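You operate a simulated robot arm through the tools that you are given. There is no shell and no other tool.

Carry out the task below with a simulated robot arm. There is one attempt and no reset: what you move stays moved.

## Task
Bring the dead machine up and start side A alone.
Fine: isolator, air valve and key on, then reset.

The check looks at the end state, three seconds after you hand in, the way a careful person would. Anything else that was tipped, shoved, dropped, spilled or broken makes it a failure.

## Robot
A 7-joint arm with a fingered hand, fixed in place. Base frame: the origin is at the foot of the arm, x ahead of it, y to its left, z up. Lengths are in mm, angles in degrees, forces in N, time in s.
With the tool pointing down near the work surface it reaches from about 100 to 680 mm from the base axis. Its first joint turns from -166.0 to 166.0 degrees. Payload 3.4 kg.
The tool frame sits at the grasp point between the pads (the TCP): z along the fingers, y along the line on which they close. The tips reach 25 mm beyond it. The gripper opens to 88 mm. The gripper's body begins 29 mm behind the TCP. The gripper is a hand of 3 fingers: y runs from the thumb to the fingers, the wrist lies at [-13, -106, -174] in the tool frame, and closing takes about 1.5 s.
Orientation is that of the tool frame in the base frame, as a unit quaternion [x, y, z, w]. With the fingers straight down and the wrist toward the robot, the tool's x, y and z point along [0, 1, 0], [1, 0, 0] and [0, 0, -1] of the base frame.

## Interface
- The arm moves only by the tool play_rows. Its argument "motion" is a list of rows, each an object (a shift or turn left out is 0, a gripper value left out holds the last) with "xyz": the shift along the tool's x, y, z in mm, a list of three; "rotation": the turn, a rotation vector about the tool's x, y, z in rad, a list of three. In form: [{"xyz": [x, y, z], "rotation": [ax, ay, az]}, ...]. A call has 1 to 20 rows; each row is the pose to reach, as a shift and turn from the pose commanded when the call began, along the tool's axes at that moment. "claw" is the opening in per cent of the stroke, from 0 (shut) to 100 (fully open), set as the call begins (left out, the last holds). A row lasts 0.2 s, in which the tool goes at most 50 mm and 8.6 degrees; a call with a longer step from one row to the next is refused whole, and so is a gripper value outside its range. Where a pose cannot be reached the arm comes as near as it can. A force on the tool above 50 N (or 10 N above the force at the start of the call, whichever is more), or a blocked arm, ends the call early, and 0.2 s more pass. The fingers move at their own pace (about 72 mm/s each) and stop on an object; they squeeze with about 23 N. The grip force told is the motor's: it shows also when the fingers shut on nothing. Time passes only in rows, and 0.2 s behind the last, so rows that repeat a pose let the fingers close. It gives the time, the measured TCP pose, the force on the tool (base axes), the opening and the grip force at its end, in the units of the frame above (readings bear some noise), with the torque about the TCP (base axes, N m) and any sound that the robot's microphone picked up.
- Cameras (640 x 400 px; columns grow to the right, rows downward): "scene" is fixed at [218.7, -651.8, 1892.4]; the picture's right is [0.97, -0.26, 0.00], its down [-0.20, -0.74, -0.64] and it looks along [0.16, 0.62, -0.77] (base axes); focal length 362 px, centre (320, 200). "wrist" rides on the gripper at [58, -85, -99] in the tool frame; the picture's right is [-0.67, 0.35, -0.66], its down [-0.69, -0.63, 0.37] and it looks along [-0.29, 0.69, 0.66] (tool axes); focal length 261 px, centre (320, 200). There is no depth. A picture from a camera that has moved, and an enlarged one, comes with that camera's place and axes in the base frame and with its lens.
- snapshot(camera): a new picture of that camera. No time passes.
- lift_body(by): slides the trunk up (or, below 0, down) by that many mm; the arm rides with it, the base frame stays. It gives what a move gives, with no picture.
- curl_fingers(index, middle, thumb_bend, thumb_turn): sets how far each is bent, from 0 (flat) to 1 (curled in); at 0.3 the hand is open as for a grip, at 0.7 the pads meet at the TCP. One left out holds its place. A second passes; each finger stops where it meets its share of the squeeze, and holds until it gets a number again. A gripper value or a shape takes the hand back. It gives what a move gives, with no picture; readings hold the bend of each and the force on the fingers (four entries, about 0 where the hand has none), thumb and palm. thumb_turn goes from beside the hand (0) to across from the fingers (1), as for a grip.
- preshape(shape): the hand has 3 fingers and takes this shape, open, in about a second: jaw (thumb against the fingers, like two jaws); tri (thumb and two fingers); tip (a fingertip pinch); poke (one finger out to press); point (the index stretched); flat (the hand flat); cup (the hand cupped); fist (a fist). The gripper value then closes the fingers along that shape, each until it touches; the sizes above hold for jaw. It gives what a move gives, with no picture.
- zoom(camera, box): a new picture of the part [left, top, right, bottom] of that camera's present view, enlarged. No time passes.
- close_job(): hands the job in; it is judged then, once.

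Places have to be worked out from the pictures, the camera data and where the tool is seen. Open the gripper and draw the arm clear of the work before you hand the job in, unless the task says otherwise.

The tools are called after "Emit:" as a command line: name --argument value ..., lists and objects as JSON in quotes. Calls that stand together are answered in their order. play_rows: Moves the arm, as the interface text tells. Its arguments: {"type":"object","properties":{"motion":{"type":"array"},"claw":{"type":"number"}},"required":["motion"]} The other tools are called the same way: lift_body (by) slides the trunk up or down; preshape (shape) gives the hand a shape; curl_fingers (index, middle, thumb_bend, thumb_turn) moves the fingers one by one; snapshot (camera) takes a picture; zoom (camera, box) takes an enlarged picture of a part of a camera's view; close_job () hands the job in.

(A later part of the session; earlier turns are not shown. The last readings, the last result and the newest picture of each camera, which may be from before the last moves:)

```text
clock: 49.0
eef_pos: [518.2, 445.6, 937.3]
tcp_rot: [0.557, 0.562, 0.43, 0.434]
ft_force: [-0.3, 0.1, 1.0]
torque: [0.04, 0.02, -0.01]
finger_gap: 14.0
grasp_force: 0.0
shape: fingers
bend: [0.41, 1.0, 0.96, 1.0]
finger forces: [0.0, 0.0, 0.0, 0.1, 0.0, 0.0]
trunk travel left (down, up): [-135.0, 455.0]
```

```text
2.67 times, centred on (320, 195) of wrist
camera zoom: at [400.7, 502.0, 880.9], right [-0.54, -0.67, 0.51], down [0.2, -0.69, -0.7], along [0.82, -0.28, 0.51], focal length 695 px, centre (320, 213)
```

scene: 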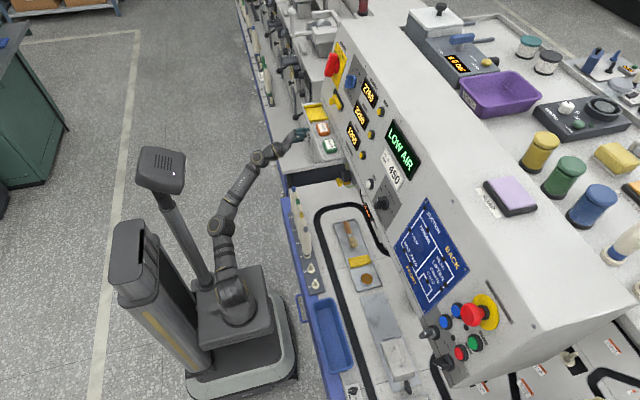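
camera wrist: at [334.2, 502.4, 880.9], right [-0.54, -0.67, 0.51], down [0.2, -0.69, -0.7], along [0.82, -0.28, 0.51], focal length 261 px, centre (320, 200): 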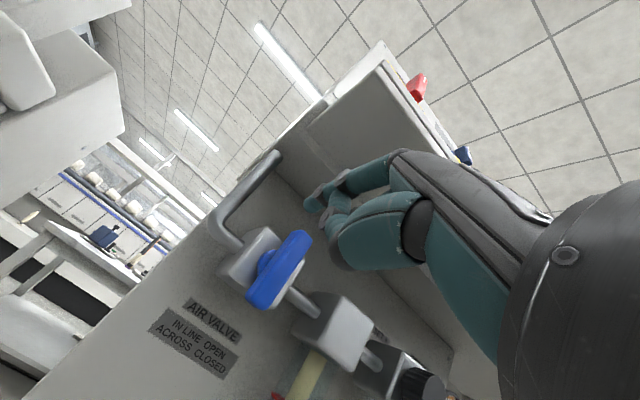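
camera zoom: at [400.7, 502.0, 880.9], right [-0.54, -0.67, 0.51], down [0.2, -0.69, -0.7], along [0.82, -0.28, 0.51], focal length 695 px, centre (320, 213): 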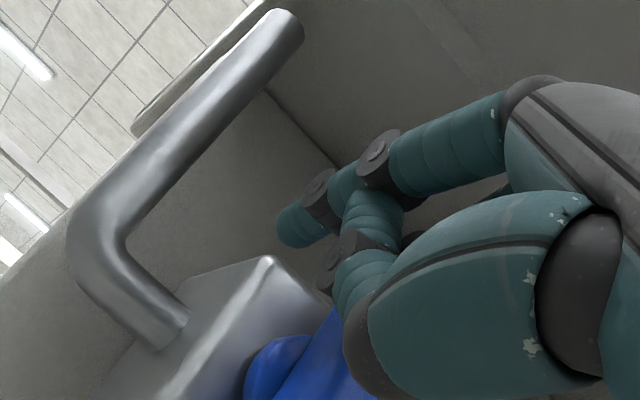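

Emit:
play_rows --motion '[{"xyz": [-7.5, 2.9, -0.8]}, {"xyz": [-15.5, 4.8, -1.3]}, {"xyz": [-23.5, 5.8, -1.6]}, {"xyz": [-31.5, 6.8, -1.8]}]'

Emit:
zoom --camera "wrist" --box '[200, 120, 440, 270]'

```text
clock: 50.0
eef_pos: [517.1, 413.4, 943.3]
tcp_rot: [0.557, 0.563, 0.431, 0.433]
ft_force: [0.5, 1.0, 0.2]
torque: [-0.03, -0.01, 0.05]
finger_gap: 14.1
grasp_force: 1.0
shape: fingers
bend: [0.41, 1.0, 0.96, 1.0]
finger forces: [1.3, 0.0, 0.0, 0.1, 0.0, 0.1]
trunk travel left (down, up): [-135.0, 455.0]
```

```text
2.67 times, centred on (320, 195) of wrist
camera zoom: at [399.7, 470.6, 887.8], right [-0.54, -0.67, 0.51], down [0.2, -0.69, -0.7], along [0.82, -0.28, 0.51], focal length 695 px, centre (320, 213)
```

zoom: 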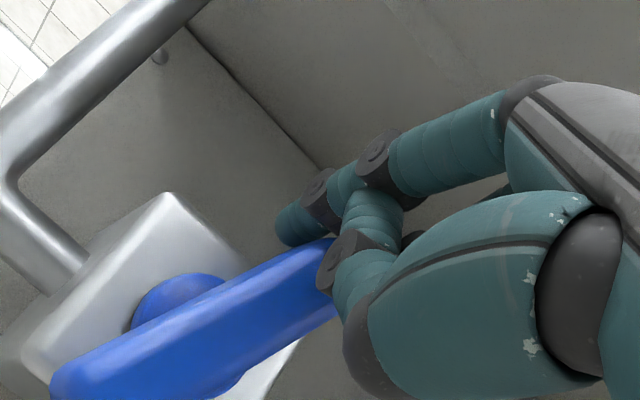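

The lever follows easily with ~1 N. I continue along the arc: right, then down onto its upper side.

Emit:
play_rows --motion '[{"xyz": [-8, -1.9, 0.5]}, {"xyz": [-15, -5.8, 1.6]}, {"xyz": [-20, -9.7, 2.6]}, {"xyz": [-25, -13.5, 3.6]}]'

Emit:
zoom --camera "wrist" --box '[120, 120, 440, 320]'

```text
clock: 51.0
eef_pos: [517.5, 389.4, 930.6]
tcp_rot: [0.557, 0.563, 0.431, 0.433]
ft_force: [-0.8, 1.2, 1.4]
torque: [-0.03, -0.02, 0.06]
finger_gap: 14.0
grasp_force: 0.9
shape: fingers
bend: [0.41, 1.0, 0.96, 1.0]
finger forces: [1.4, 0.1, 0.0, 0.0, 0.0, 0.0]
trunk travel left (down, up): [-135.0, 455.0]
```

```text
2.00 times, centred on (280, 220) of wrist
camera zoom: at [399.9, 445.9, 874.0], right [-0.54, -0.67, 0.51], down [0.2, -0.69, -0.7], along [0.82, -0.28, 0.51], focal length 521 px, centre (400, 160)
```

zoom: 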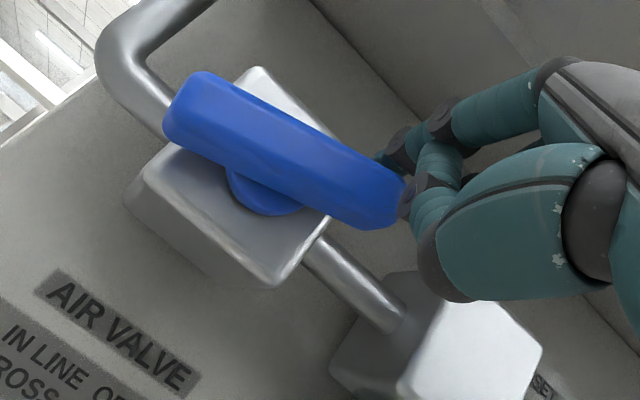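

Almost in line; a little more pushing down until it meets its stop.

Emit:
play_rows --motion '[{"xyz": [-1, -3, 0.8]}, {"xyz": [-2, -6, 1.6]}, {"xyz": [-2, -9, 2.4]}, {"xyz": [-2, -12, 3.2]}]'

Emit:
zoom --camera "wrist" --box '[120, 120, 440, 320]'

```text
clock: 52.0
eef_pos: [517.7, 386.4, 918.9]
tcp_rot: [0.557, 0.562, 0.431, 0.433]
ft_force: [-0.4, -1.1, 4.0]
torque: [0.08, -0.15, -0.01]
finger_gap: 14.5
grasp_force: 2.1
shape: fingers
bend: [0.41, 1.0, 0.96, 1.0]
finger forces: [4.5, 0.1, 0.0, 0.0, 0.0, 0.0]
trunk travel left (down, up): [-135.0, 455.0]
```

```text
2.00 times, centred on (280, 220) of wrist
camera zoom: at [400.1, 443.4, 862.9], right [-0.54, -0.67, 0.51], down [0.2, -0.69, -0.7], along [0.82, -0.28, 0.51], focal length 521 px, centre (400, 160)
```

zoom: 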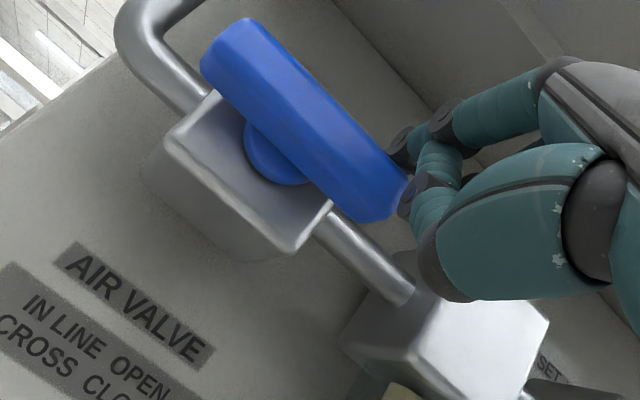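

The lever is now in line with the pipe and the force has risen to 4 N. One more small nudge to seat it, then I lift off and back out.

Emit:
play_rows --motion '[{"xyz": [0, -2, 0.5]}, {"xyz": [0, -3.5, 0.9]}]'

Emit:
play_rows --motion '[{"xyz": [0, 5, -1.3]}, {"xyz": [0, 12, -3.2]}, {"xyz": [0, 8, -23]}, {"xyz": [0, 3, -43]}, {"xyz": [0, -2, -63]}, {"xyz": [0, -7, -83]}]'

Emit:
snapshot --camera "wrist"

Emit:
snapshot --camera "scene"

```text
clock: 52.6
eef_pos: [515.4, 387.4, 915.1]
tcp_rot: [0.557, 0.562, 0.431, 0.433]
ft_force: [0.1, -0.2, 8.9]
torque: [0.08, -0.26, 0.01]
finger_gap: 15.3
grasp_force: 3.8
shape: fingers
bend: [0.39, 1.0, 0.96, 1.0]
finger forces: [8.0, 0.1, 0.0, 0.0, 0.0, 0.0]
trunk travel left (down, up): [-135.0, 455.0]
```

```text
clock: 54.0
eef_pos: [436.5, 385.7, 928.3]
tcp_rot: [0.557, 0.563, 0.431, 0.433]
ft_force: [-0.5, 0.1, 0.3]
torque: [-0.01, 0.04, 0.03]
finger_gap: 13.7
grasp_force: 0.1
shape: fingers
bend: [0.41, 1.0, 0.96, 1.0]
finger forces: [0.0, 0.0, 0.1, 0.0, 0.0, 0.0]
trunk travel left (down, up): [-135.0, 455.0]
```

```text
taken
camera wrist: at [318.8, 442.9, 872.2], right [-0.54, -0.67, 0.51], down [0.2, -0.69, -0.7], along [0.82, -0.28, 0.51], focal length 261 px, centre (320, 200)
```

wrist: 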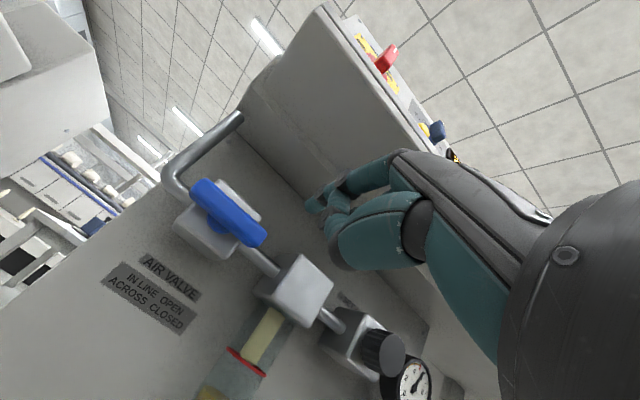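

```text
taken
```

scene: 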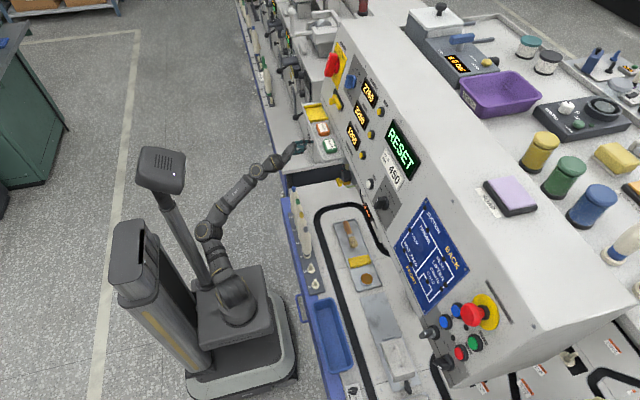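

The gauge rose and the display changed from LOW AIR to "RESET", so the air is on. Next is the key on the right; I first back out from under the tray with the posture that keeps the elbow off the mast.

Emit:
lift_body --by -100

Emit:
play_rows --motion '[{"xyz": [-5, 10, -12], "rotation": [0.06, 0, 0]}, {"xyz": [-10, 22, -25], "rotation": [0.12, 0, 0]}, {"xyz": [-15, 34, -40], "rotation": [0.2, 0, 0]}, {"xyz": [-20, 46, -58], "rotation": [0.28, 0, 0]}, {"xyz": [-30, 58, -76], "rotation": [0.36, 0, 0]}, {"xyz": [-40, 68, -95], "rotation": [0.44, 0, 0]}]'

Emit:
snapshot --camera "scene"

```text
clock: 55.4
eef_pos: [436.9, 385.6, 828.9]
tcp_rot: [0.556, 0.563, 0.431, 0.434]
ft_force: [0.7, 0.5, -0.2]
torque: [-0.02, -0.05, -0.01]
finger_gap: 13.7
grasp_force: 0.0
shape: fingers
bend: [0.41, 1.0, 0.96, 1.0]
finger forces: [0.0, 0.0, 0.0, 0.0, 0.1, 0.1]
trunk travel left (down, up): [-35.0, 555.0]
```

```text
clock: 56.5
eef_pos: [435.1, 309.8, 894.0]
tcp_rot: [0.665, 0.575, 0.3, 0.371]
ft_force: [-0.1, 0.0, -0.3]
torque: [-0.03, -0.02, 0.02]
finger_gap: 14.3
grasp_force: 0.2
shape: fingers
bend: [0.41, 1.0, 0.96, 1.0]
finger forces: [0.0, 0.1, 0.1, 0.0, 0.1, 0.0]
trunk travel left (down, up): [-35.0, 555.0]
stopped in row 5: the arm was blocked; the commanded pose is now the measured one
```

```text
taken
```

scene: 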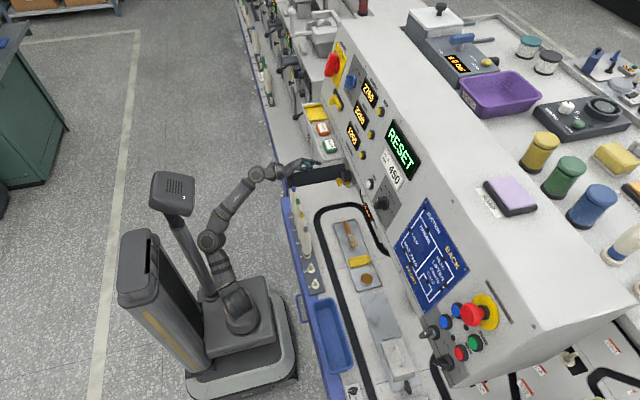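

The elbow brushed the mast again; going up relative to the shoulder freed it before, so I lower the trunk the last 35 mm and raise the hand straight up, then retract.

Emit:
lift_body --by -35

Emit:
play_rows --motion '[{"xyz": [-0.6, 19, -12]}, {"xyz": [-1.2, 38, -24.5]}, {"xyz": [-2, 57, -37]}, {"xyz": [-2.5, 75.5, -49]}, {"xyz": [-6, 62, -70]}, {"xyz": [-10, 48, -90]}, {"xyz": [-14, 35, -111]}, {"xyz": [-18, 21, -131]}]'

Emit:
snapshot --camera "scene"

```text
clock: 57.3
eef_pos: [435.1, 310.2, 859.5]
tcp_rot: [0.664, 0.575, 0.3, 0.371]
ft_force: [-0.7, 0.7, -0.4]
torque: [0.01, 0.0, 0.0]
finger_gap: 13.6
grasp_force: 0.1
shape: fingers
bend: [0.41, 1.0, 0.96, 1.0]
finger forces: [0.0, 0.1, 0.0, 0.1, 0.0, 0.1]
trunk travel left (down, up): [0.0, 590.0]
```

```text
clock: 59.3
eef_pos: [362.0, 280.6, 950.7]
tcp_rot: [0.69, 0.551, 0.287, 0.372]
ft_force: [-1.1, -0.3, -0.5]
torque: [0.02, 0.0, -0.01]
finger_gap: 13.7
grasp_force: 0.0
shape: fingers
bend: [0.41, 1.0, 0.96, 1.0]
finger forces: [0.1, 0.0, 0.2, 0.1, 0.1, 0.0]
trunk travel left (down, up): [0.0, 590.0]
stopped in row 8: the arm was blocked; the commanded pose is now the measured one
```

```text
taken
```

scene: 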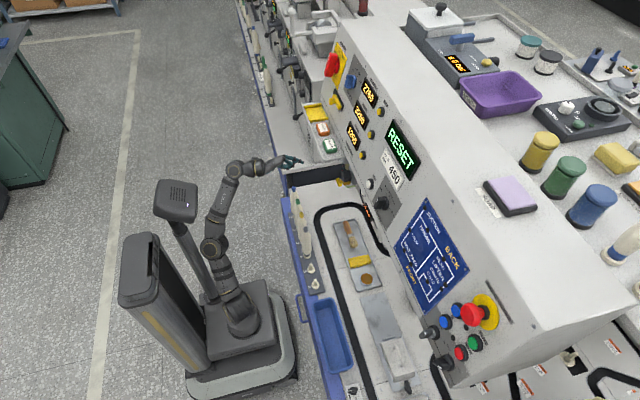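

The hand is out from under the tray. I continue up and tilt the hand downward toward the starting posture to bring the elbow fully clear.

Emit:
play_rows --motion '[{"xyz": [0, 10, -7], "rotation": [0.1, 0, 0]}, {"xyz": [0, 20, -14], "rotation": [0.2, 0, 0]}, {"xyz": [0, 30, -20], "rotation": [0.3, 0, 0]}, {"xyz": [-1, 40, -27], "rotation": [0.4, 0, 0]}, {"xyz": [-1, 50, -34], "rotation": [0.5, 0, 0]}, {"xyz": [-1, 50, -34], "rotation": [0.6, 0, 0]}]'

Emit:
snapshot --camera "scene"

```text
clock: 60.7
eef_pos: [352.2, 223.0, 904.6]
tcp_rot: [0.767, 0.612, 0.115, 0.157]
ft_force: [0.2, -0.4, 0.8]
torque: [-0.04, 0.01, -0.01]
finger_gap: 13.9
grasp_force: 0.0
shape: fingers
bend: [0.42, 1.0, 0.96, 1.0]
finger forces: [0.0, 0.1, 0.0, 0.0, 0.0, 0.0]
out of reach, approached as far as the arm can: row 2, 3, 4, 5, 6
trunk travel left (down, up): [0.0, 590.0]
```

```text
taken
```

scene: 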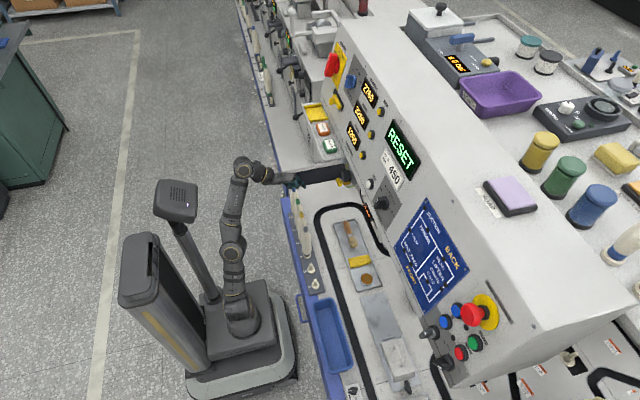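

The elbow is clear and the hand points down. I raise the trunk 225 mm and then sweep right, in front of the panel at a safe distance.

Emit:
lift_body --by 225

Emit:
play_rows --motion '[{"xyz": [-20, 0, 0]}, {"xyz": [-50, 0, 0]}, {"xyz": [-80, 0, 0]}, {"xyz": [-110, 0, 0]}, {"xyz": [-140, 0, 0]}, {"xyz": [-170, 0, 0]}]'

Emit:
snapshot --camera "scene"

```text
clock: 63.1
eef_pos: [353.3, 223.7, 1130.8]
tcp_rot: [0.767, 0.612, 0.115, 0.157]
ft_force: [0.2, 1.2, 0.2]
torque: [-0.01, 0.01, 0.01]
finger_gap: 13.7
grasp_force: 0.0
shape: fingers
bend: [0.42, 1.0, 0.96, 1.0]
finger forces: [0.0, 0.0, 0.0, 0.0, 0.1, 0.0]
trunk travel left (down, up): [-225.0, 365.0]
```

```text
clock: 64.5
eef_pos: [314.1, 57.1, 1132.7]
tcp_rot: [0.767, 0.612, 0.116, 0.156]
ft_force: [0.1, 0.8, -0.5]
torque: [-0.01, -0.02, -0.01]
finger_gap: 13.6
grasp_force: 0.0
shape: fingers
bend: [0.42, 1.0, 0.96, 1.0]
finger forces: [0.0, 0.0, 0.0, 0.0, 0.0, 0.0]
trunk travel left (down, up): [-225.0, 365.0]
```

```text
taken
```

scene: 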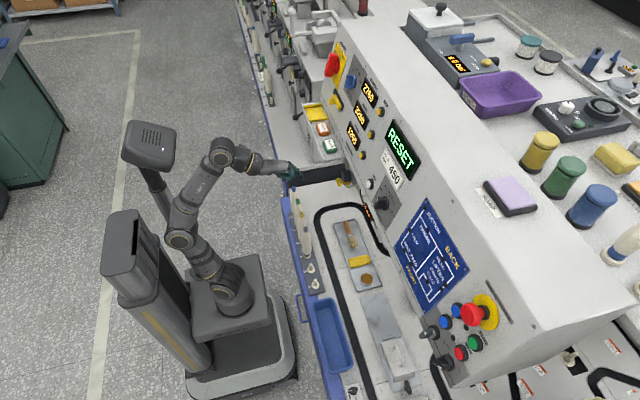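

Emit:
play_rows --motion '[{"xyz": [-40, 9.5, 4.5]}, {"xyz": [-80, 19, 9]}, {"xyz": [-120, 28.6, 13.4]}, {"xyz": [-160, 38, 18]}, {"xyz": [-200, 47.6, 22.4]}, {"xyz": [-240, 57, 27]}, {"xyz": [-280, 67, 31]}, {"xyz": [-319.5, 76.2, 35.8]}]'

Emit:
snapshot --camera "scene"

Emit:
snapshot --camera "wrist"

```text
clock: 66.3
eef_pos: [324.2, -271.4, 1133.8]
tcp_rot: [0.766, 0.612, 0.114, 0.158]
ft_force: [-1.4, -0.4, 0.4]
torque: [0.01, 0.03, 0.0]
finger_gap: 13.6
grasp_force: 0.0
shape: fingers
bend: [0.42, 1.0, 0.96, 1.0]
finger forces: [0.0, 0.0, 0.1, 0.1, 0.0, 0.0]
trunk travel left (down, up): [-225.0, 365.0]
```

```text
taken
```

scene: 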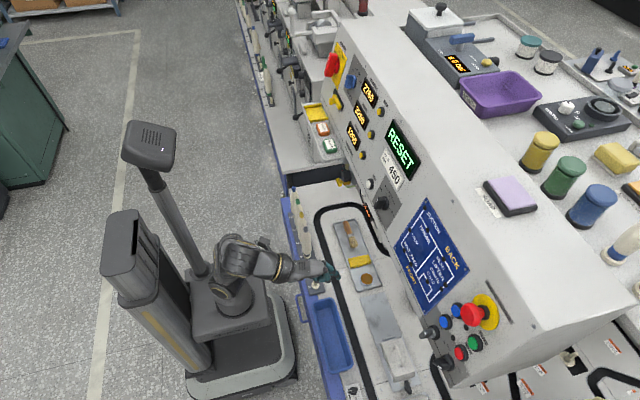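

```text
taken
camera wrist: at [224.9, -188.1, 1192.3], right [-0.08, -0.66, 0.75], down [-0.59, -0.58, -0.57], along [0.81, -0.48, -0.34], focal length 261 px, centre (320, 200)
```

wrist: 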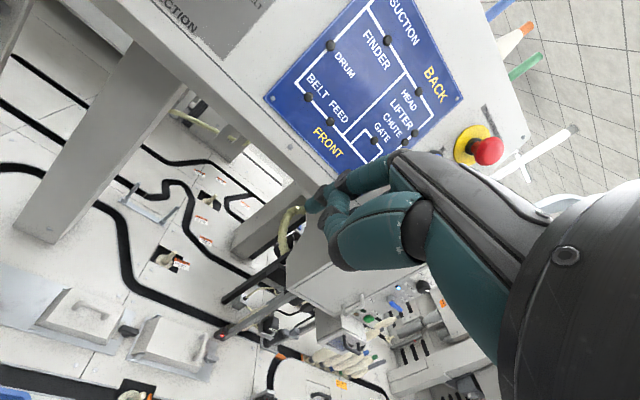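

The hand hides the key group from here; I move further right and a bit up for a clear look.

Emit:
play_rows --motion '[{"xyz": [-43, 8, -7]}, {"xyz": [-85, 16, -14]}, {"xyz": [-128, 24, -21]}, {"xyz": [-170.8, 31.9, -27.8]}, {"xyz": [-190, 35, -30]}]'

Emit:
snapshot --camera "scene"

Emit:
snapshot --camera "wrist"

```text
clock: 67.5
eef_pos: [301.2, -361.6, 1091.4]
tcp_rot: [0.767, 0.611, 0.114, 0.157]
ft_force: [-0.5, -0.6, -0.4]
torque: [-0.01, 0.0, 0.0]
finger_gap: 13.7
grasp_force: 0.1
shape: fingers
bend: [0.42, 1.0, 0.96, 1.0]
finger forces: [0.1, 0.0, 0.1, 0.1, 0.1, 0.1]
out of reach, approached as far as the arm can: row 1, 2, 3, 4, 5
trunk travel left (down, up): [-225.0, 365.0]
```

```text
taken
```

scene: 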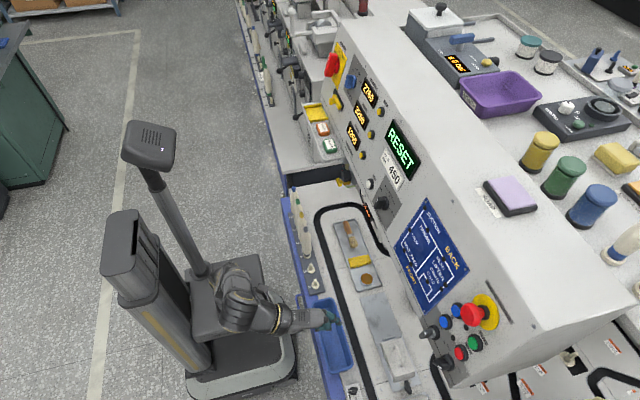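

```text
taken
camera wrist: at [201.5, -278.7, 1149.8], right [-0.08, -0.66, 0.75], down [-0.59, -0.58, -0.57], along [0.81, -0.48, -0.34], focal length 261 px, centre (320, 200)
```

wrist: 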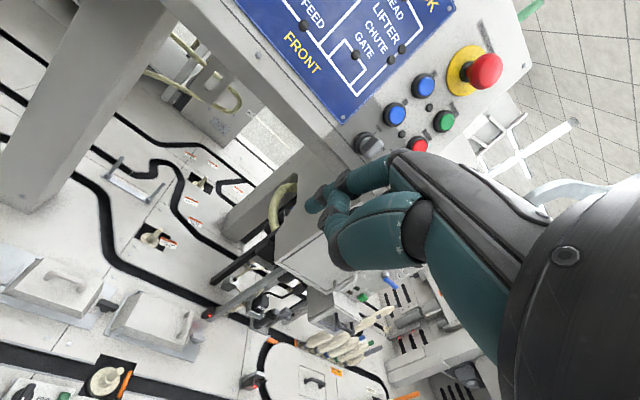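

The arm hit a joint limit in this tool-down posture on the right. I turn the hand forward (like at the isolator) while extending, which should suit the right side better.

Emit:
play_rows --motion '[{"xyz": [-1, 15, 4], "rotation": [-0.115, 0.022, -0.019]}, {"xyz": [-3, 30, 7], "rotation": [-0.23, 0.044, -0.039]}, {"xyz": [-4, 46, 11], "rotation": [-0.345, 0.066, -0.058]}, {"xyz": [-5, 61, 15], "rotation": [-0.46, 0.088, -0.077]}, {"xyz": [-7, 77, 19], "rotation": [-0.574, 0.11, -0.096]}, {"xyz": [-8, 92, 22], "rotation": [-0.689, 0.132, -0.116]}, {"xyz": [-9, 107, 26], "rotation": [-0.804, 0.154, -0.135]}, {"xyz": [-10.6, 122.5, 30], "rotation": [-0.919, 0.176, -0.154]}]'

Emit:
snapshot --camera "scene"

Emit:
snapshot --camera "wrist"

```text
clock: 69.3
eef_pos: [415.9, -408.5, 1107.3]
tcp_rot: [0.557, 0.564, 0.427, 0.436]
ft_force: [-0.8, 0.7, 0.0]
torque: [0.0, 0.02, -0.01]
finger_gap: 13.6
grasp_force: 0.0
shape: fingers
bend: [0.42, 1.0, 0.96, 1.0]
finger forces: [0.1, 0.0, 0.0, 0.0, 0.0, 0.0]
trunk travel left (down, up): [-225.0, 365.0]
```

```text
taken
```

scene: 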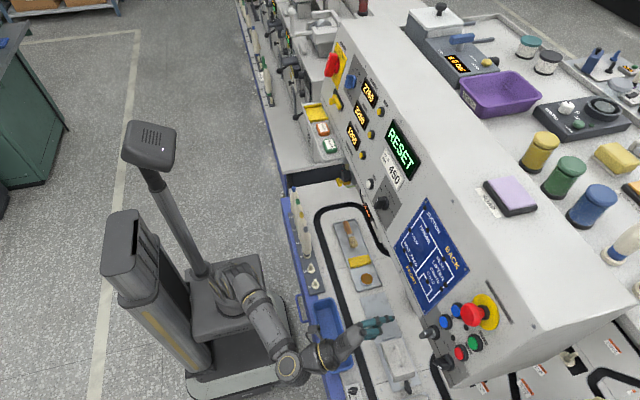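

```text
taken
camera wrist: at [298.8, -351.1, 1050.3], right [-0.55, -0.66, 0.51], down [0.19, -0.7, -0.69], along [0.82, -0.28, 0.51], focal length 261 px, centre (320, 200)
```

wrist: 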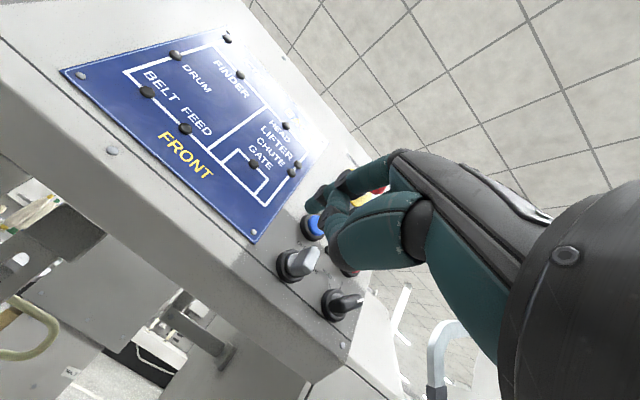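

Good, this posture works. Now a close look at the key, selector and buttons.

Emit:
zoom --camera "wrist" --box '[250, 200, 410, 330]'

Emit:
zoom --camera "scene" --box '[340, 280, 500, 380]'

Emit:
zoom --camera "scene" --box '[410, 300, 490, 380]'

```text
3.08 times, centred on (330, 265) of wrist
camera zoom: at [298.8, -351.1, 1050.3], right [-0.55, -0.66, 0.51], down [0.19, -0.7, -0.69], along [0.82, -0.28, 0.51], focal length 802 px, centre (289, 0)
```

zoom: 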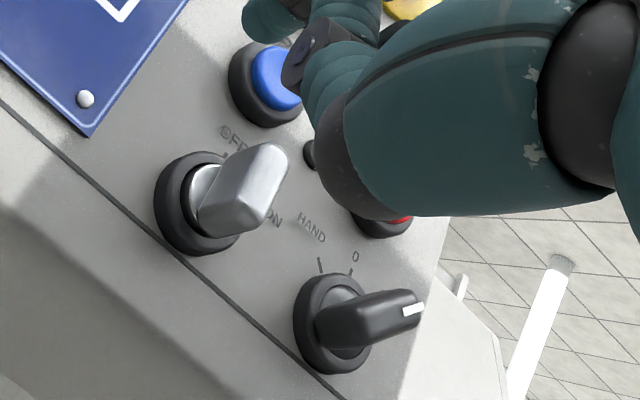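

```text
4.00 times, centred on (420, 330) of scene
camera zoom: at [218.7, -651.8, 1892.4], right [0.97, -0.26, 0.0], down [-0.2, -0.74, -0.64], along [0.16, 0.62, -0.77], focal length 1447 px, centre (-80, -320)
```

zoom: 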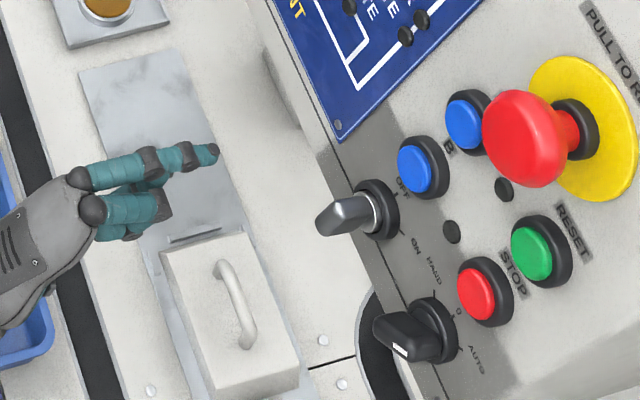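

```text
5.00 times, centred on (450, 340) of scene
camera zoom: at [218.7, -651.8, 1892.4], right [0.97, -0.26, 0.0], down [-0.2, -0.74, -0.64], along [0.16, 0.62, -0.77], focal length 1809 px, centre (-330, -500)
```

zoom: 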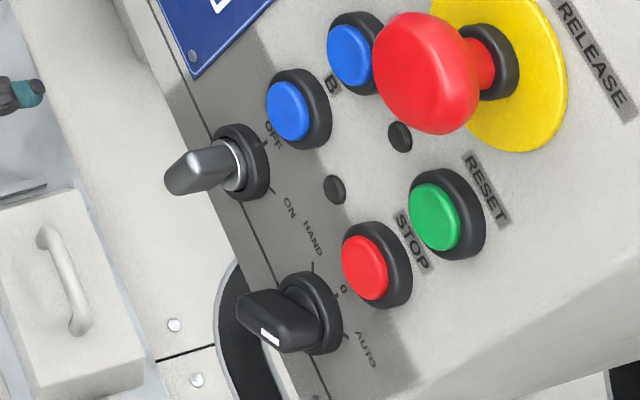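

The selector already points to AUTO; the key is OFF (bow roughly upright), with ON to the right. I raise and tilt the hand to see the key group squarely and measure it from a second viewpoint.

Emit:
play_rows --motion '[{"xyz": [5, 12, -22], "rotation": [0.1, 0, 0]}, {"xyz": [10, 24, -44], "rotation": [0.2, 0, 0]}, {"xyz": [15, 36, -66], "rotation": [0.3, 0, 0]}, {"xyz": [20, 48, -86], "rotation": [0.4, 0, 0]}, {"xyz": [25, 60, -100], "rotation": [0.5, 0, 0]}]'

Emit:
snapshot --camera "wrist"

Emit:
zoom --camera "wrist" --box '[250, 120, 410, 220]'

```text
clock: 70.5
eef_pos: [333.5, -341.0, 1142.0]
tcp_rot: [0.649, 0.651, 0.274, 0.283]
ft_force: [0.0, -1.3, -0.8]
torque: [-0.01, -0.03, 0.02]
finger_gap: 13.7
grasp_force: 0.0
shape: fingers
bend: [0.42, 1.0, 0.96, 1.0]
finger forces: [0.1, 0.1, 0.0, 0.0, 0.1, 0.0]
out of reach, approached as far as the arm can: row 3, 4, 5
trunk travel left (down, up): [-225.0, 365.0]
```

```text
taken
camera wrist: at [203.0, -282.7, 1149.0], right [-0.24, -0.66, 0.71], down [-0.17, -0.69, -0.7], along [0.96, -0.29, 0.05], focal length 261 px, centre (320, 200)
```

wrist: 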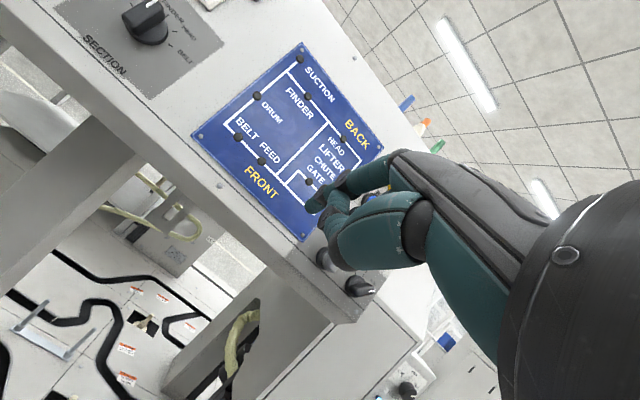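

```text
4.00 times, centred on (330, 170) of wrist
camera zoom: at [203.0, -282.7, 1149.0], right [-0.24, -0.66, 0.71], down [-0.17, -0.69, -0.7], along [0.96, -0.29, 0.05], focal length 1043 px, centre (280, 320)
```

zoom: 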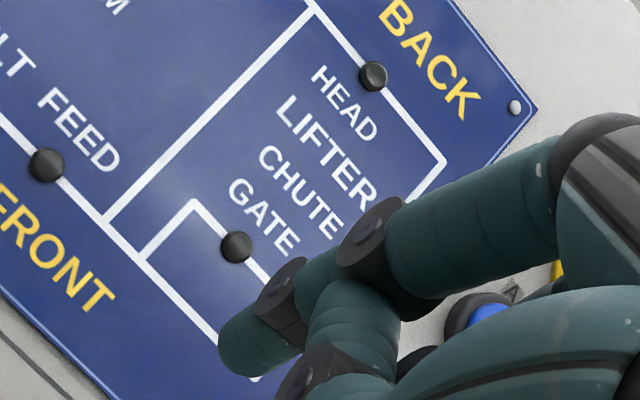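

The hand hides the group from there. I go back to the level orientation but further right, so the key group falls in the free left half of the wrist image.

Emit:
play_rows --motion '[{"xyz": [-15, 0, 14], "rotation": [-0.1, 0, 0]}, {"xyz": [-38, -1, 28], "rotation": [-0.2, 0, 0]}, {"xyz": [-62, -2, 42], "rotation": [-0.3, 0, 0]}, {"xyz": [-88, -4, 56], "rotation": [-0.4, 0, 0]}, {"xyz": [-113, -5.5, 69.6], "rotation": [-0.5, 0, 0]}]'

Emit:
snapshot --camera "wrist"

Emit:
snapshot --camera "scene"

```text
clock: 71.7
eef_pos: [378.7, -454.1, 1091.6]
tcp_rot: [0.557, 0.563, 0.427, 0.436]
ft_force: [0.4, -0.3, -1.0]
torque: [0.02, 0.01, -0.01]
finger_gap: 13.5
grasp_force: 0.1
shape: fingers
bend: [0.42, 1.0, 0.96, 1.0]
finger forces: [0.0, 0.0, 0.0, 0.0, 0.0, 0.0]
trunk travel left (down, up): [-225.0, 365.0]
```

```text
taken
camera wrist: at [262.2, -396.5, 1035.0], right [-0.55, -0.66, 0.51], down [0.19, -0.7, -0.69], along [0.82, -0.28, 0.51], focal length 261 px, centre (320, 200)
```

wrist: 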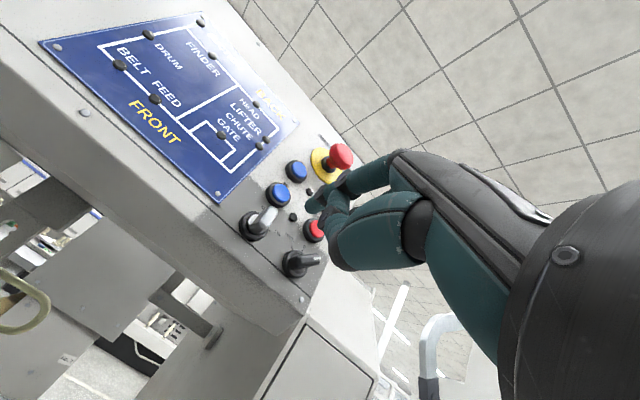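

```text
taken
```

scene: 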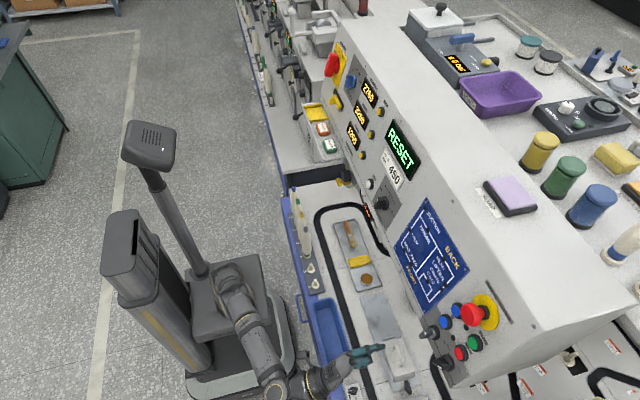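

Emit:
zoom --camera "wrist" --box '[220, 190, 348, 290]'

Emit:
zoom --camera "wrist" --box '[240, 130, 368, 230]'

```text
4.00 times, centred on (284, 240) of wrist
camera zoom: at [262.2, -396.5, 1035.0], right [-0.55, -0.66, 0.51], down [0.19, -0.7, -0.69], along [0.82, -0.28, 0.51], focal length 1043 px, centre (464, 40)
```

zoom: 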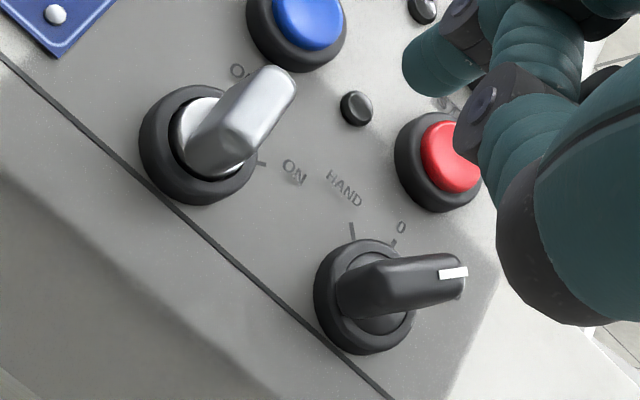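

```text
4.00 times, centred on (304, 180) of wrist
camera zoom: at [262.2, -396.5, 1035.0], right [-0.55, -0.66, 0.51], down [0.19, -0.7, -0.69], along [0.82, -0.28, 0.51], focal length 1043 px, centre (384, 280)
```

zoom: 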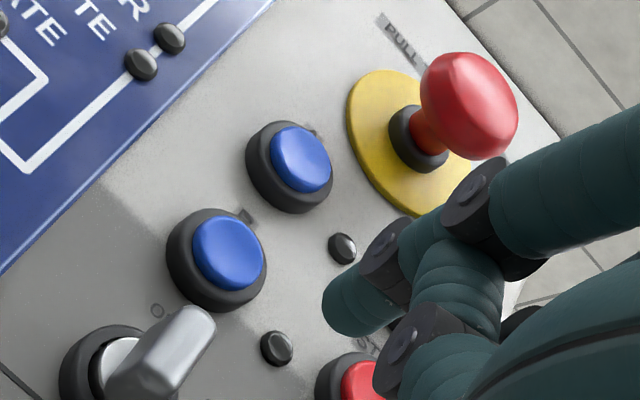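

Now everything is measured: key axis at y≈−445.5, z≈1119, bow vertical (OFF) with its front at x≈490; B at z≈1168, A at z≈1217 above it, RESET at [543, −508, 1216]. I bring the index tip to the left of the bow's upper half.

Emit:
play_rows --motion '[{"xyz": [12, 12, 14]}, {"xyz": [24.7, 24, 28]}, {"xyz": [24.7, 35.3, 42.1]}]'

Emit:
zoom --camera "scene" --box '[380, 300, 476, 360]'

Emit:
zoom --camera "wrist" --box '[200, 150, 440, 300]'

```text
clock: 72.5
eef_pos: [429.6, -428.6, 1115.3]
tcp_rot: [0.558, 0.563, 0.427, 0.436]
ft_force: [-0.4, -0.7, 0.6]
torque: [-0.02, -0.02, 0.0]
finger_gap: 13.4
grasp_force: 0.0
shape: fingers
bend: [0.42, 1.0, 0.96, 1.0]
finger forces: [0.1, 0.0, 0.0, 0.1, 0.0, 0.1]
trunk travel left (down, up): [-225.0, 365.0]
```

```text
6.67 times, centred on (428, 330) of scene
camera zoom: at [218.7, -651.8, 1892.4], right [0.97, -0.26, 0.0], down [-0.2, -0.74, -0.64], along [0.16, 0.62, -0.77], focal length 2412 px, centre (-400, -667)
```

zoom: 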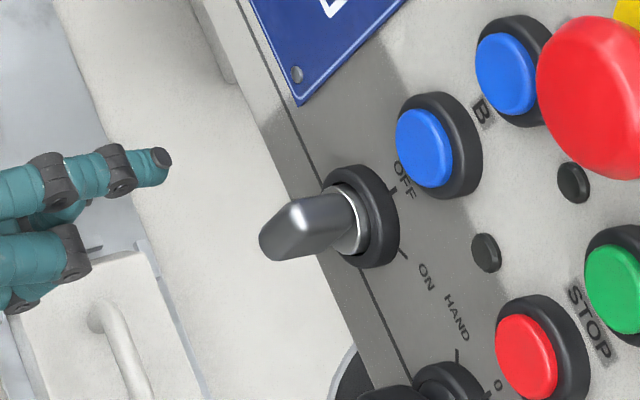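

```text
2.67 times, centred on (320, 225) of wrist
camera zoom: at [312.7, -372.0, 1058.3], right [-0.54, -0.66, 0.52], down [0.19, -0.7, -0.69], along [0.82, -0.28, 0.51], focal length 695 px, centre (320, 133)
```

zoom: 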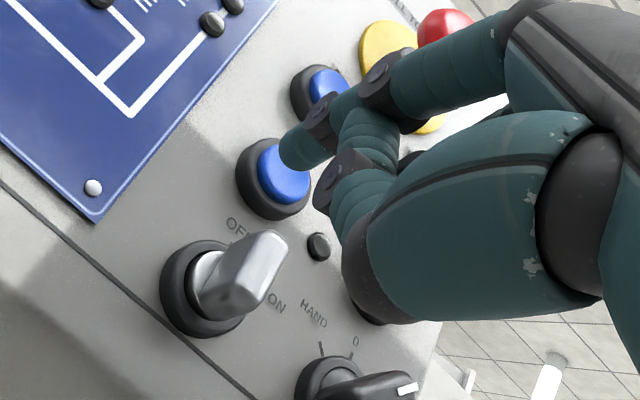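

The tip is left of and slightly above the bow as planned. I advance beside it.

Emit:
play_rows --motion '[{"xyz": [0, 0, 15]}, {"xyz": [0, 0, 30]}, {"xyz": [0, 0, 40]}, {"xyz": [0, 0, 47]}]'

Emit:
zoom --camera "scene" --box '[400, 300, 480, 350]'

Emit:
zoom --camera "wrist" --box '[200, 150, 440, 300]'

```text
clock: 73.5
eef_pos: [474.3, -427.7, 1103.1]
tcp_rot: [0.558, 0.563, 0.426, 0.435]
ft_force: [0.0, -0.1, -0.3]
torque: [0.01, 0.0, -0.02]
finger_gap: 13.7
grasp_force: 0.1
shape: fingers
bend: [0.42, 1.0, 0.96, 1.0]
finger forces: [0.0, 0.1, 0.0, 0.0, 0.0, 0.0]
trunk travel left (down, up): [-225.0, 365.0]
```

```text
8.00 times, centred on (440, 325) of scene
camera zoom: at [218.7, -651.8, 1892.4], right [0.97, -0.26, 0.0], down [-0.2, -0.74, -0.64], along [0.16, 0.62, -0.77], focal length 2894 px, centre (-640, -800)
```

zoom: 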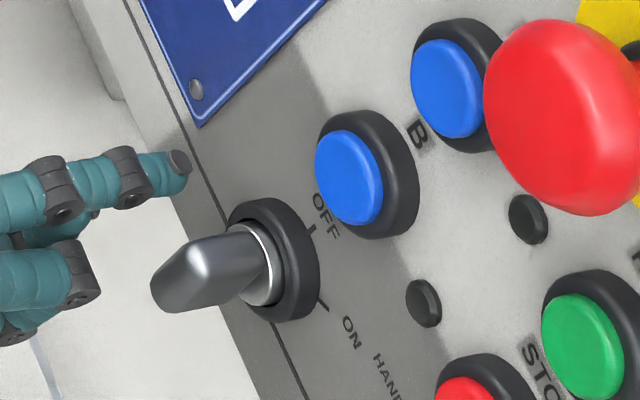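

```text
2.67 times, centred on (320, 225) of wrist
camera zoom: at [357.4, -371.4, 1045.9], right [-0.55, -0.66, 0.52], down [0.19, -0.7, -0.69], along [0.82, -0.28, 0.51], focal length 695 px, centre (320, 133)
```

zoom: 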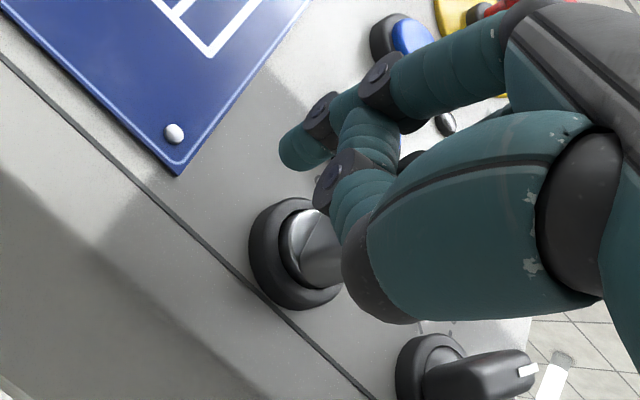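

Emit:
play_rows --motion '[{"xyz": [-6, 0, 0]}, {"xyz": [-12, 0, 0]}, {"xyz": [-16, 4, 0]}, {"xyz": [-22, 6.6, 0]}]'

Emit:
zoom --camera "scene" --box '[400, 300, 480, 350]'

Emit:
zoom --camera "wrist" --box '[200, 150, 440, 300]'

```text
clock: 74.5
eef_pos: [473.8, -428.5, 1103.2]
tcp_rot: [0.558, 0.563, 0.427, 0.436]
ft_force: [-0.3, -0.5, 0.0]
torque: [-0.02, 0.01, -0.04]
finger_gap: 13.6
grasp_force: 0.0
shape: fingers
bend: [0.42, 1.0, 0.96, 1.0]
finger forces: [0.0, 0.0, 0.1, 0.0, 0.1, 0.1]
out of reach, approached as far as the arm can: row 1, 2, 3, 4
trunk travel left (down, up): [-225.0, 365.0]
```

```text
8.00 times, centred on (440, 325) of scene
camera zoom: at [218.7, -651.8, 1892.4], right [0.97, -0.26, 0.0], down [-0.2, -0.74, -0.64], along [0.16, 0.62, -0.77], focal length 2894 px, centre (-640, -800)
```

zoom: 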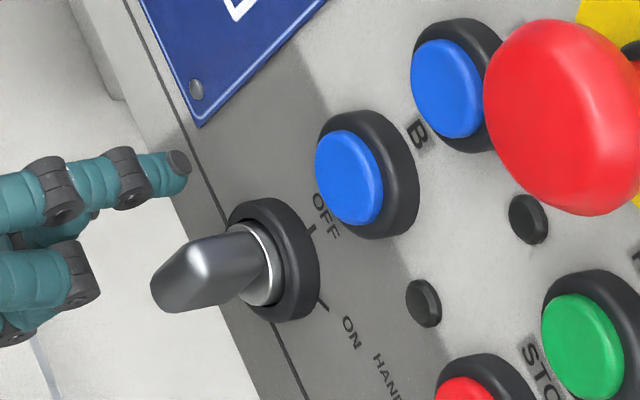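

```text
2.67 times, centred on (320, 225) of wrist
camera zoom: at [357.2, -371.5, 1045.8], right [-0.54, -0.66, 0.52], down [0.19, -0.7, -0.69], along [0.82, -0.28, 0.51], focal length 695 px, centre (320, 133)
```

zoom: 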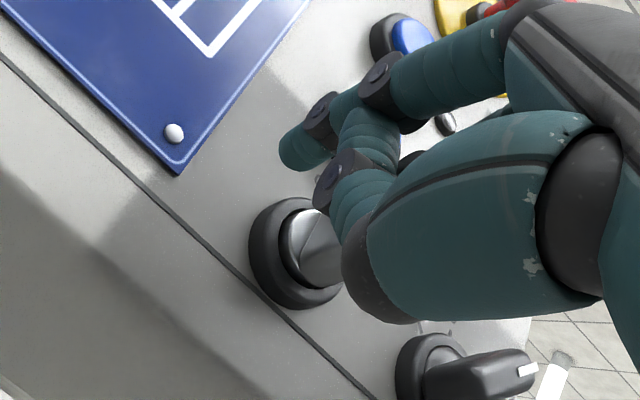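

The arm is at its reach limit in this posture, as on the left side. I back off, and again trade arm height for trunk height (arm down 110, trunk up 110).

Emit:
play_rows --motion '[{"xyz": [0, 0, -18]}, {"xyz": [0, 0, -36]}, {"xyz": [0, 0, -55]}, {"xyz": [0, -30, -50]}, {"xyz": [0, -60, -42]}, {"xyz": [0, -90, -34]}, {"xyz": [0, -106, -27]}]'

Emit:
lift_body --by 110

Emit:
snapshot --camera "scene"

```text
clock: 76.1
eef_pos: [419.3, -429.0, 1007.0]
tcp_rot: [0.558, 0.564, 0.426, 0.436]
ft_force: [0.1, 0.5, -0.1]
torque: [0.0, -0.03, 0.01]
finger_gap: 13.6
grasp_force: 0.1
shape: fingers
bend: [0.42, 1.0, 0.96, 1.0]
finger forces: [0.1, 0.1, 0.0, 0.0, 0.0, 0.1]
trunk travel left (down, up): [-225.0, 365.0]
```

```text
clock: 77.5
eef_pos: [419.5, -429.3, 1117.7]
tcp_rot: [0.558, 0.563, 0.426, 0.435]
ft_force: [0.3, 0.1, 0.1]
torque: [0.05, 0.0, 0.01]
finger_gap: 13.8
grasp_force: 0.1
shape: fingers
bend: [0.42, 1.0, 0.96, 1.0]
finger forces: [0.0, 0.1, 0.0, 0.1, 0.0, 0.0]
trunk travel left (down, up): [-335.0, 255.0]
```

```text
taken
```

scene: 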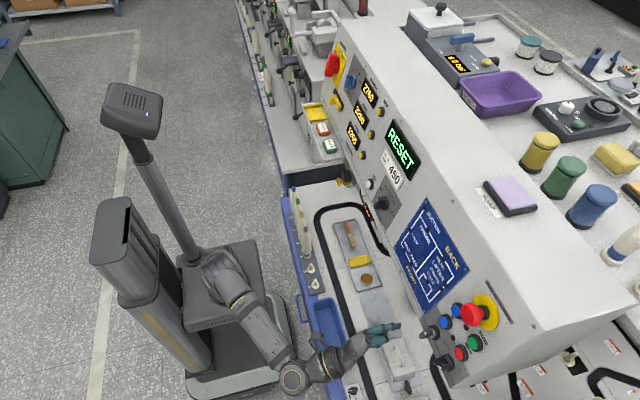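

For the right side, pointing the finger about 29° to the right keeps the wrist closer to the robot. I yaw the hand accordingly and place the tip to the left of the key.

Emit:
play_rows --motion '[{"xyz": [9, 0.4, 1], "rotation": [0.0015, -0.0967, 0.0254]}, {"xyz": [18, 0.7, 1.5], "rotation": [0.003, -0.1933, 0.0509]}, {"xyz": [27, 1, 2.2], "rotation": [0.0045, -0.29, 0.0763]}, {"xyz": [36, 1.4, 3], "rotation": [0.006, -0.3866, 0.1018]}, {"xyz": [44.5, 1.7, 3.7], "rotation": [0.0075, -0.4833, 0.1272]}]'

Emit:
zoom --camera "scene" --box '[380, 300, 476, 360]'

Emit:
snapshot --camera "wrist"

```text
clock: 78.7
eef_pos: [425.3, -384.0, 1116.2]
tcp_rot: [0.68, 0.408, 0.304, 0.528]
ft_force: [-0.4, -0.3, 0.0]
torque: [0.02, -0.03, 0.01]
finger_gap: 13.6
grasp_force: 0.1
shape: fingers
bend: [0.42, 1.0, 0.96, 1.0]
finger forces: [0.0, 0.0, 0.0, 0.0, 0.0, 0.0]
trunk travel left (down, up): [-335.0, 255.0]
```

```text
6.67 times, centred on (428, 330) of scene
camera zoom: at [218.7, -651.8, 1892.4], right [0.97, -0.26, 0.0], down [-0.2, -0.74, -0.64], along [0.16, 0.62, -0.77], focal length 2412 px, centre (-400, -667)
```

zoom: 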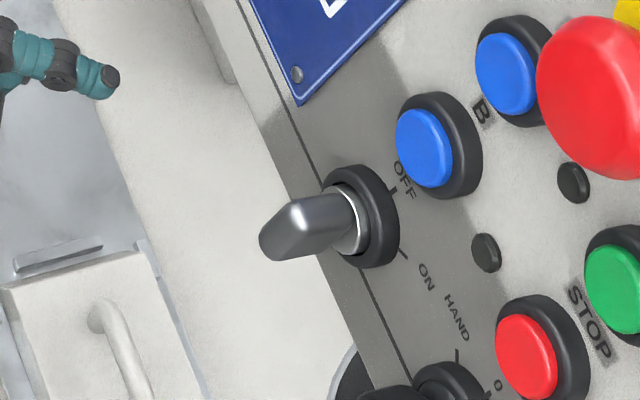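

```text
taken
camera wrist: at [348.6, -277.7, 1059.9], right [-0.8, -0.32, 0.52], down [-0.17, -0.7, -0.69], along [0.58, -0.64, 0.51], focal length 261 px, centre (320, 200)
```

wrist: 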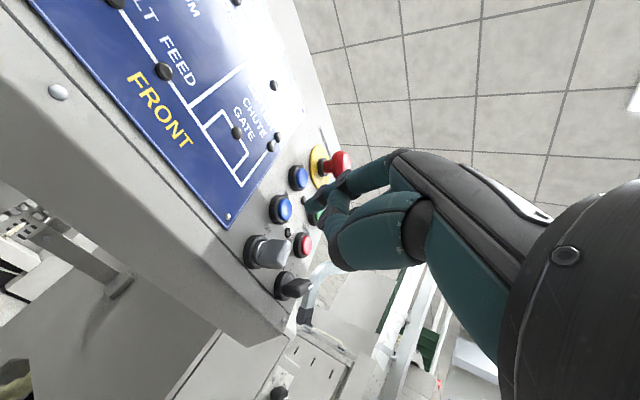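

Emit:
zoom --camera "wrist" --box '[230, 140, 390, 310]'

```text
2.35 times, centred on (310, 225) of wrist
camera zoom: at [348.6, -277.7, 1059.9], right [-0.8, -0.32, 0.52], down [-0.17, -0.7, -0.69], along [0.58, -0.64, 0.51], focal length 613 px, centre (344, 141)
```

zoom: 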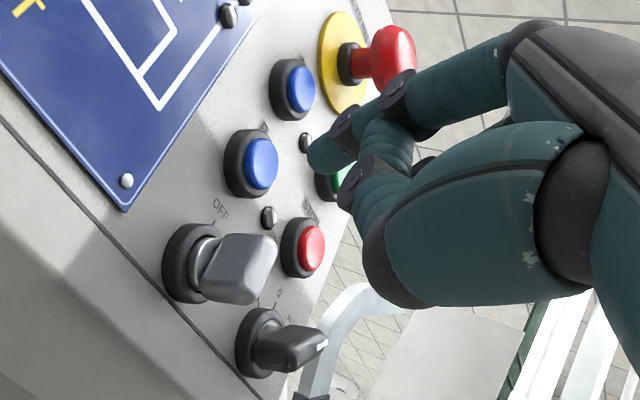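

The side view refines the key axis to about [507, −446, 1124] at mid-bow. I slide the fingertip in beside the bow's upper left.

Emit:
play_rows --motion '[{"xyz": [0, 5, 18]}, {"xyz": [0, 7.5, 36]}, {"xyz": [0, 7.5, 50]}, {"xyz": [-0.3, 7.5, 59.8]}]'

Emit:
zoom --camera "scene" --box '[400, 300, 480, 350]'

Emit:
zoom --camera "wrist" --box '[200, 130, 440, 280]'

```text
clock: 79.7
eef_pos: [477.3, -412.5, 1107.9]
tcp_rot: [0.68, 0.408, 0.305, 0.528]
ft_force: [0.6, -0.1, -0.3]
torque: [0.0, 0.03, -0.02]
finger_gap: 13.4
grasp_force: 0.1
shape: fingers
bend: [0.42, 1.0, 0.96, 1.0]
finger forces: [0.1, 0.1, 0.1, 0.1, 0.0, 0.1]
trunk travel left (down, up): [-335.0, 255.0]
```

```text
8.00 times, centred on (440, 325) of scene
camera zoom: at [218.7, -651.8, 1892.4], right [0.97, -0.26, 0.0], down [-0.2, -0.74, -0.64], along [0.16, 0.62, -0.77], focal length 2894 px, centre (-640, -800)
```

zoom: 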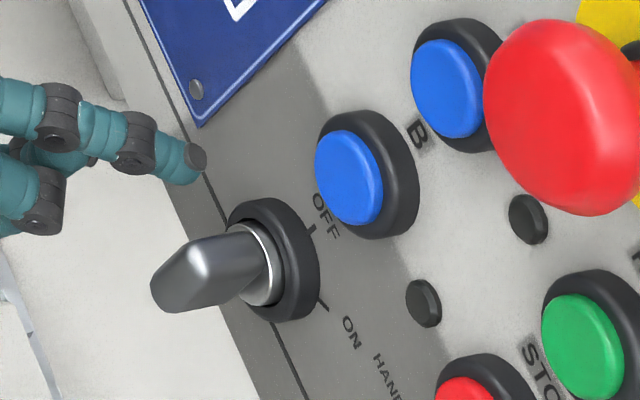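

```text
2.67 times, centred on (320, 205) of wrist
camera zoom: at [401.1, -307.0, 1052.1], right [-0.79, -0.32, 0.52], down [-0.17, -0.7, -0.69], along [0.58, -0.64, 0.51], focal length 695 px, centre (320, 187)
```

zoom: 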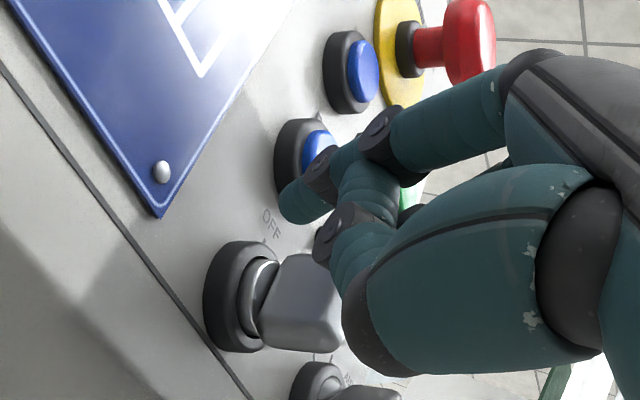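

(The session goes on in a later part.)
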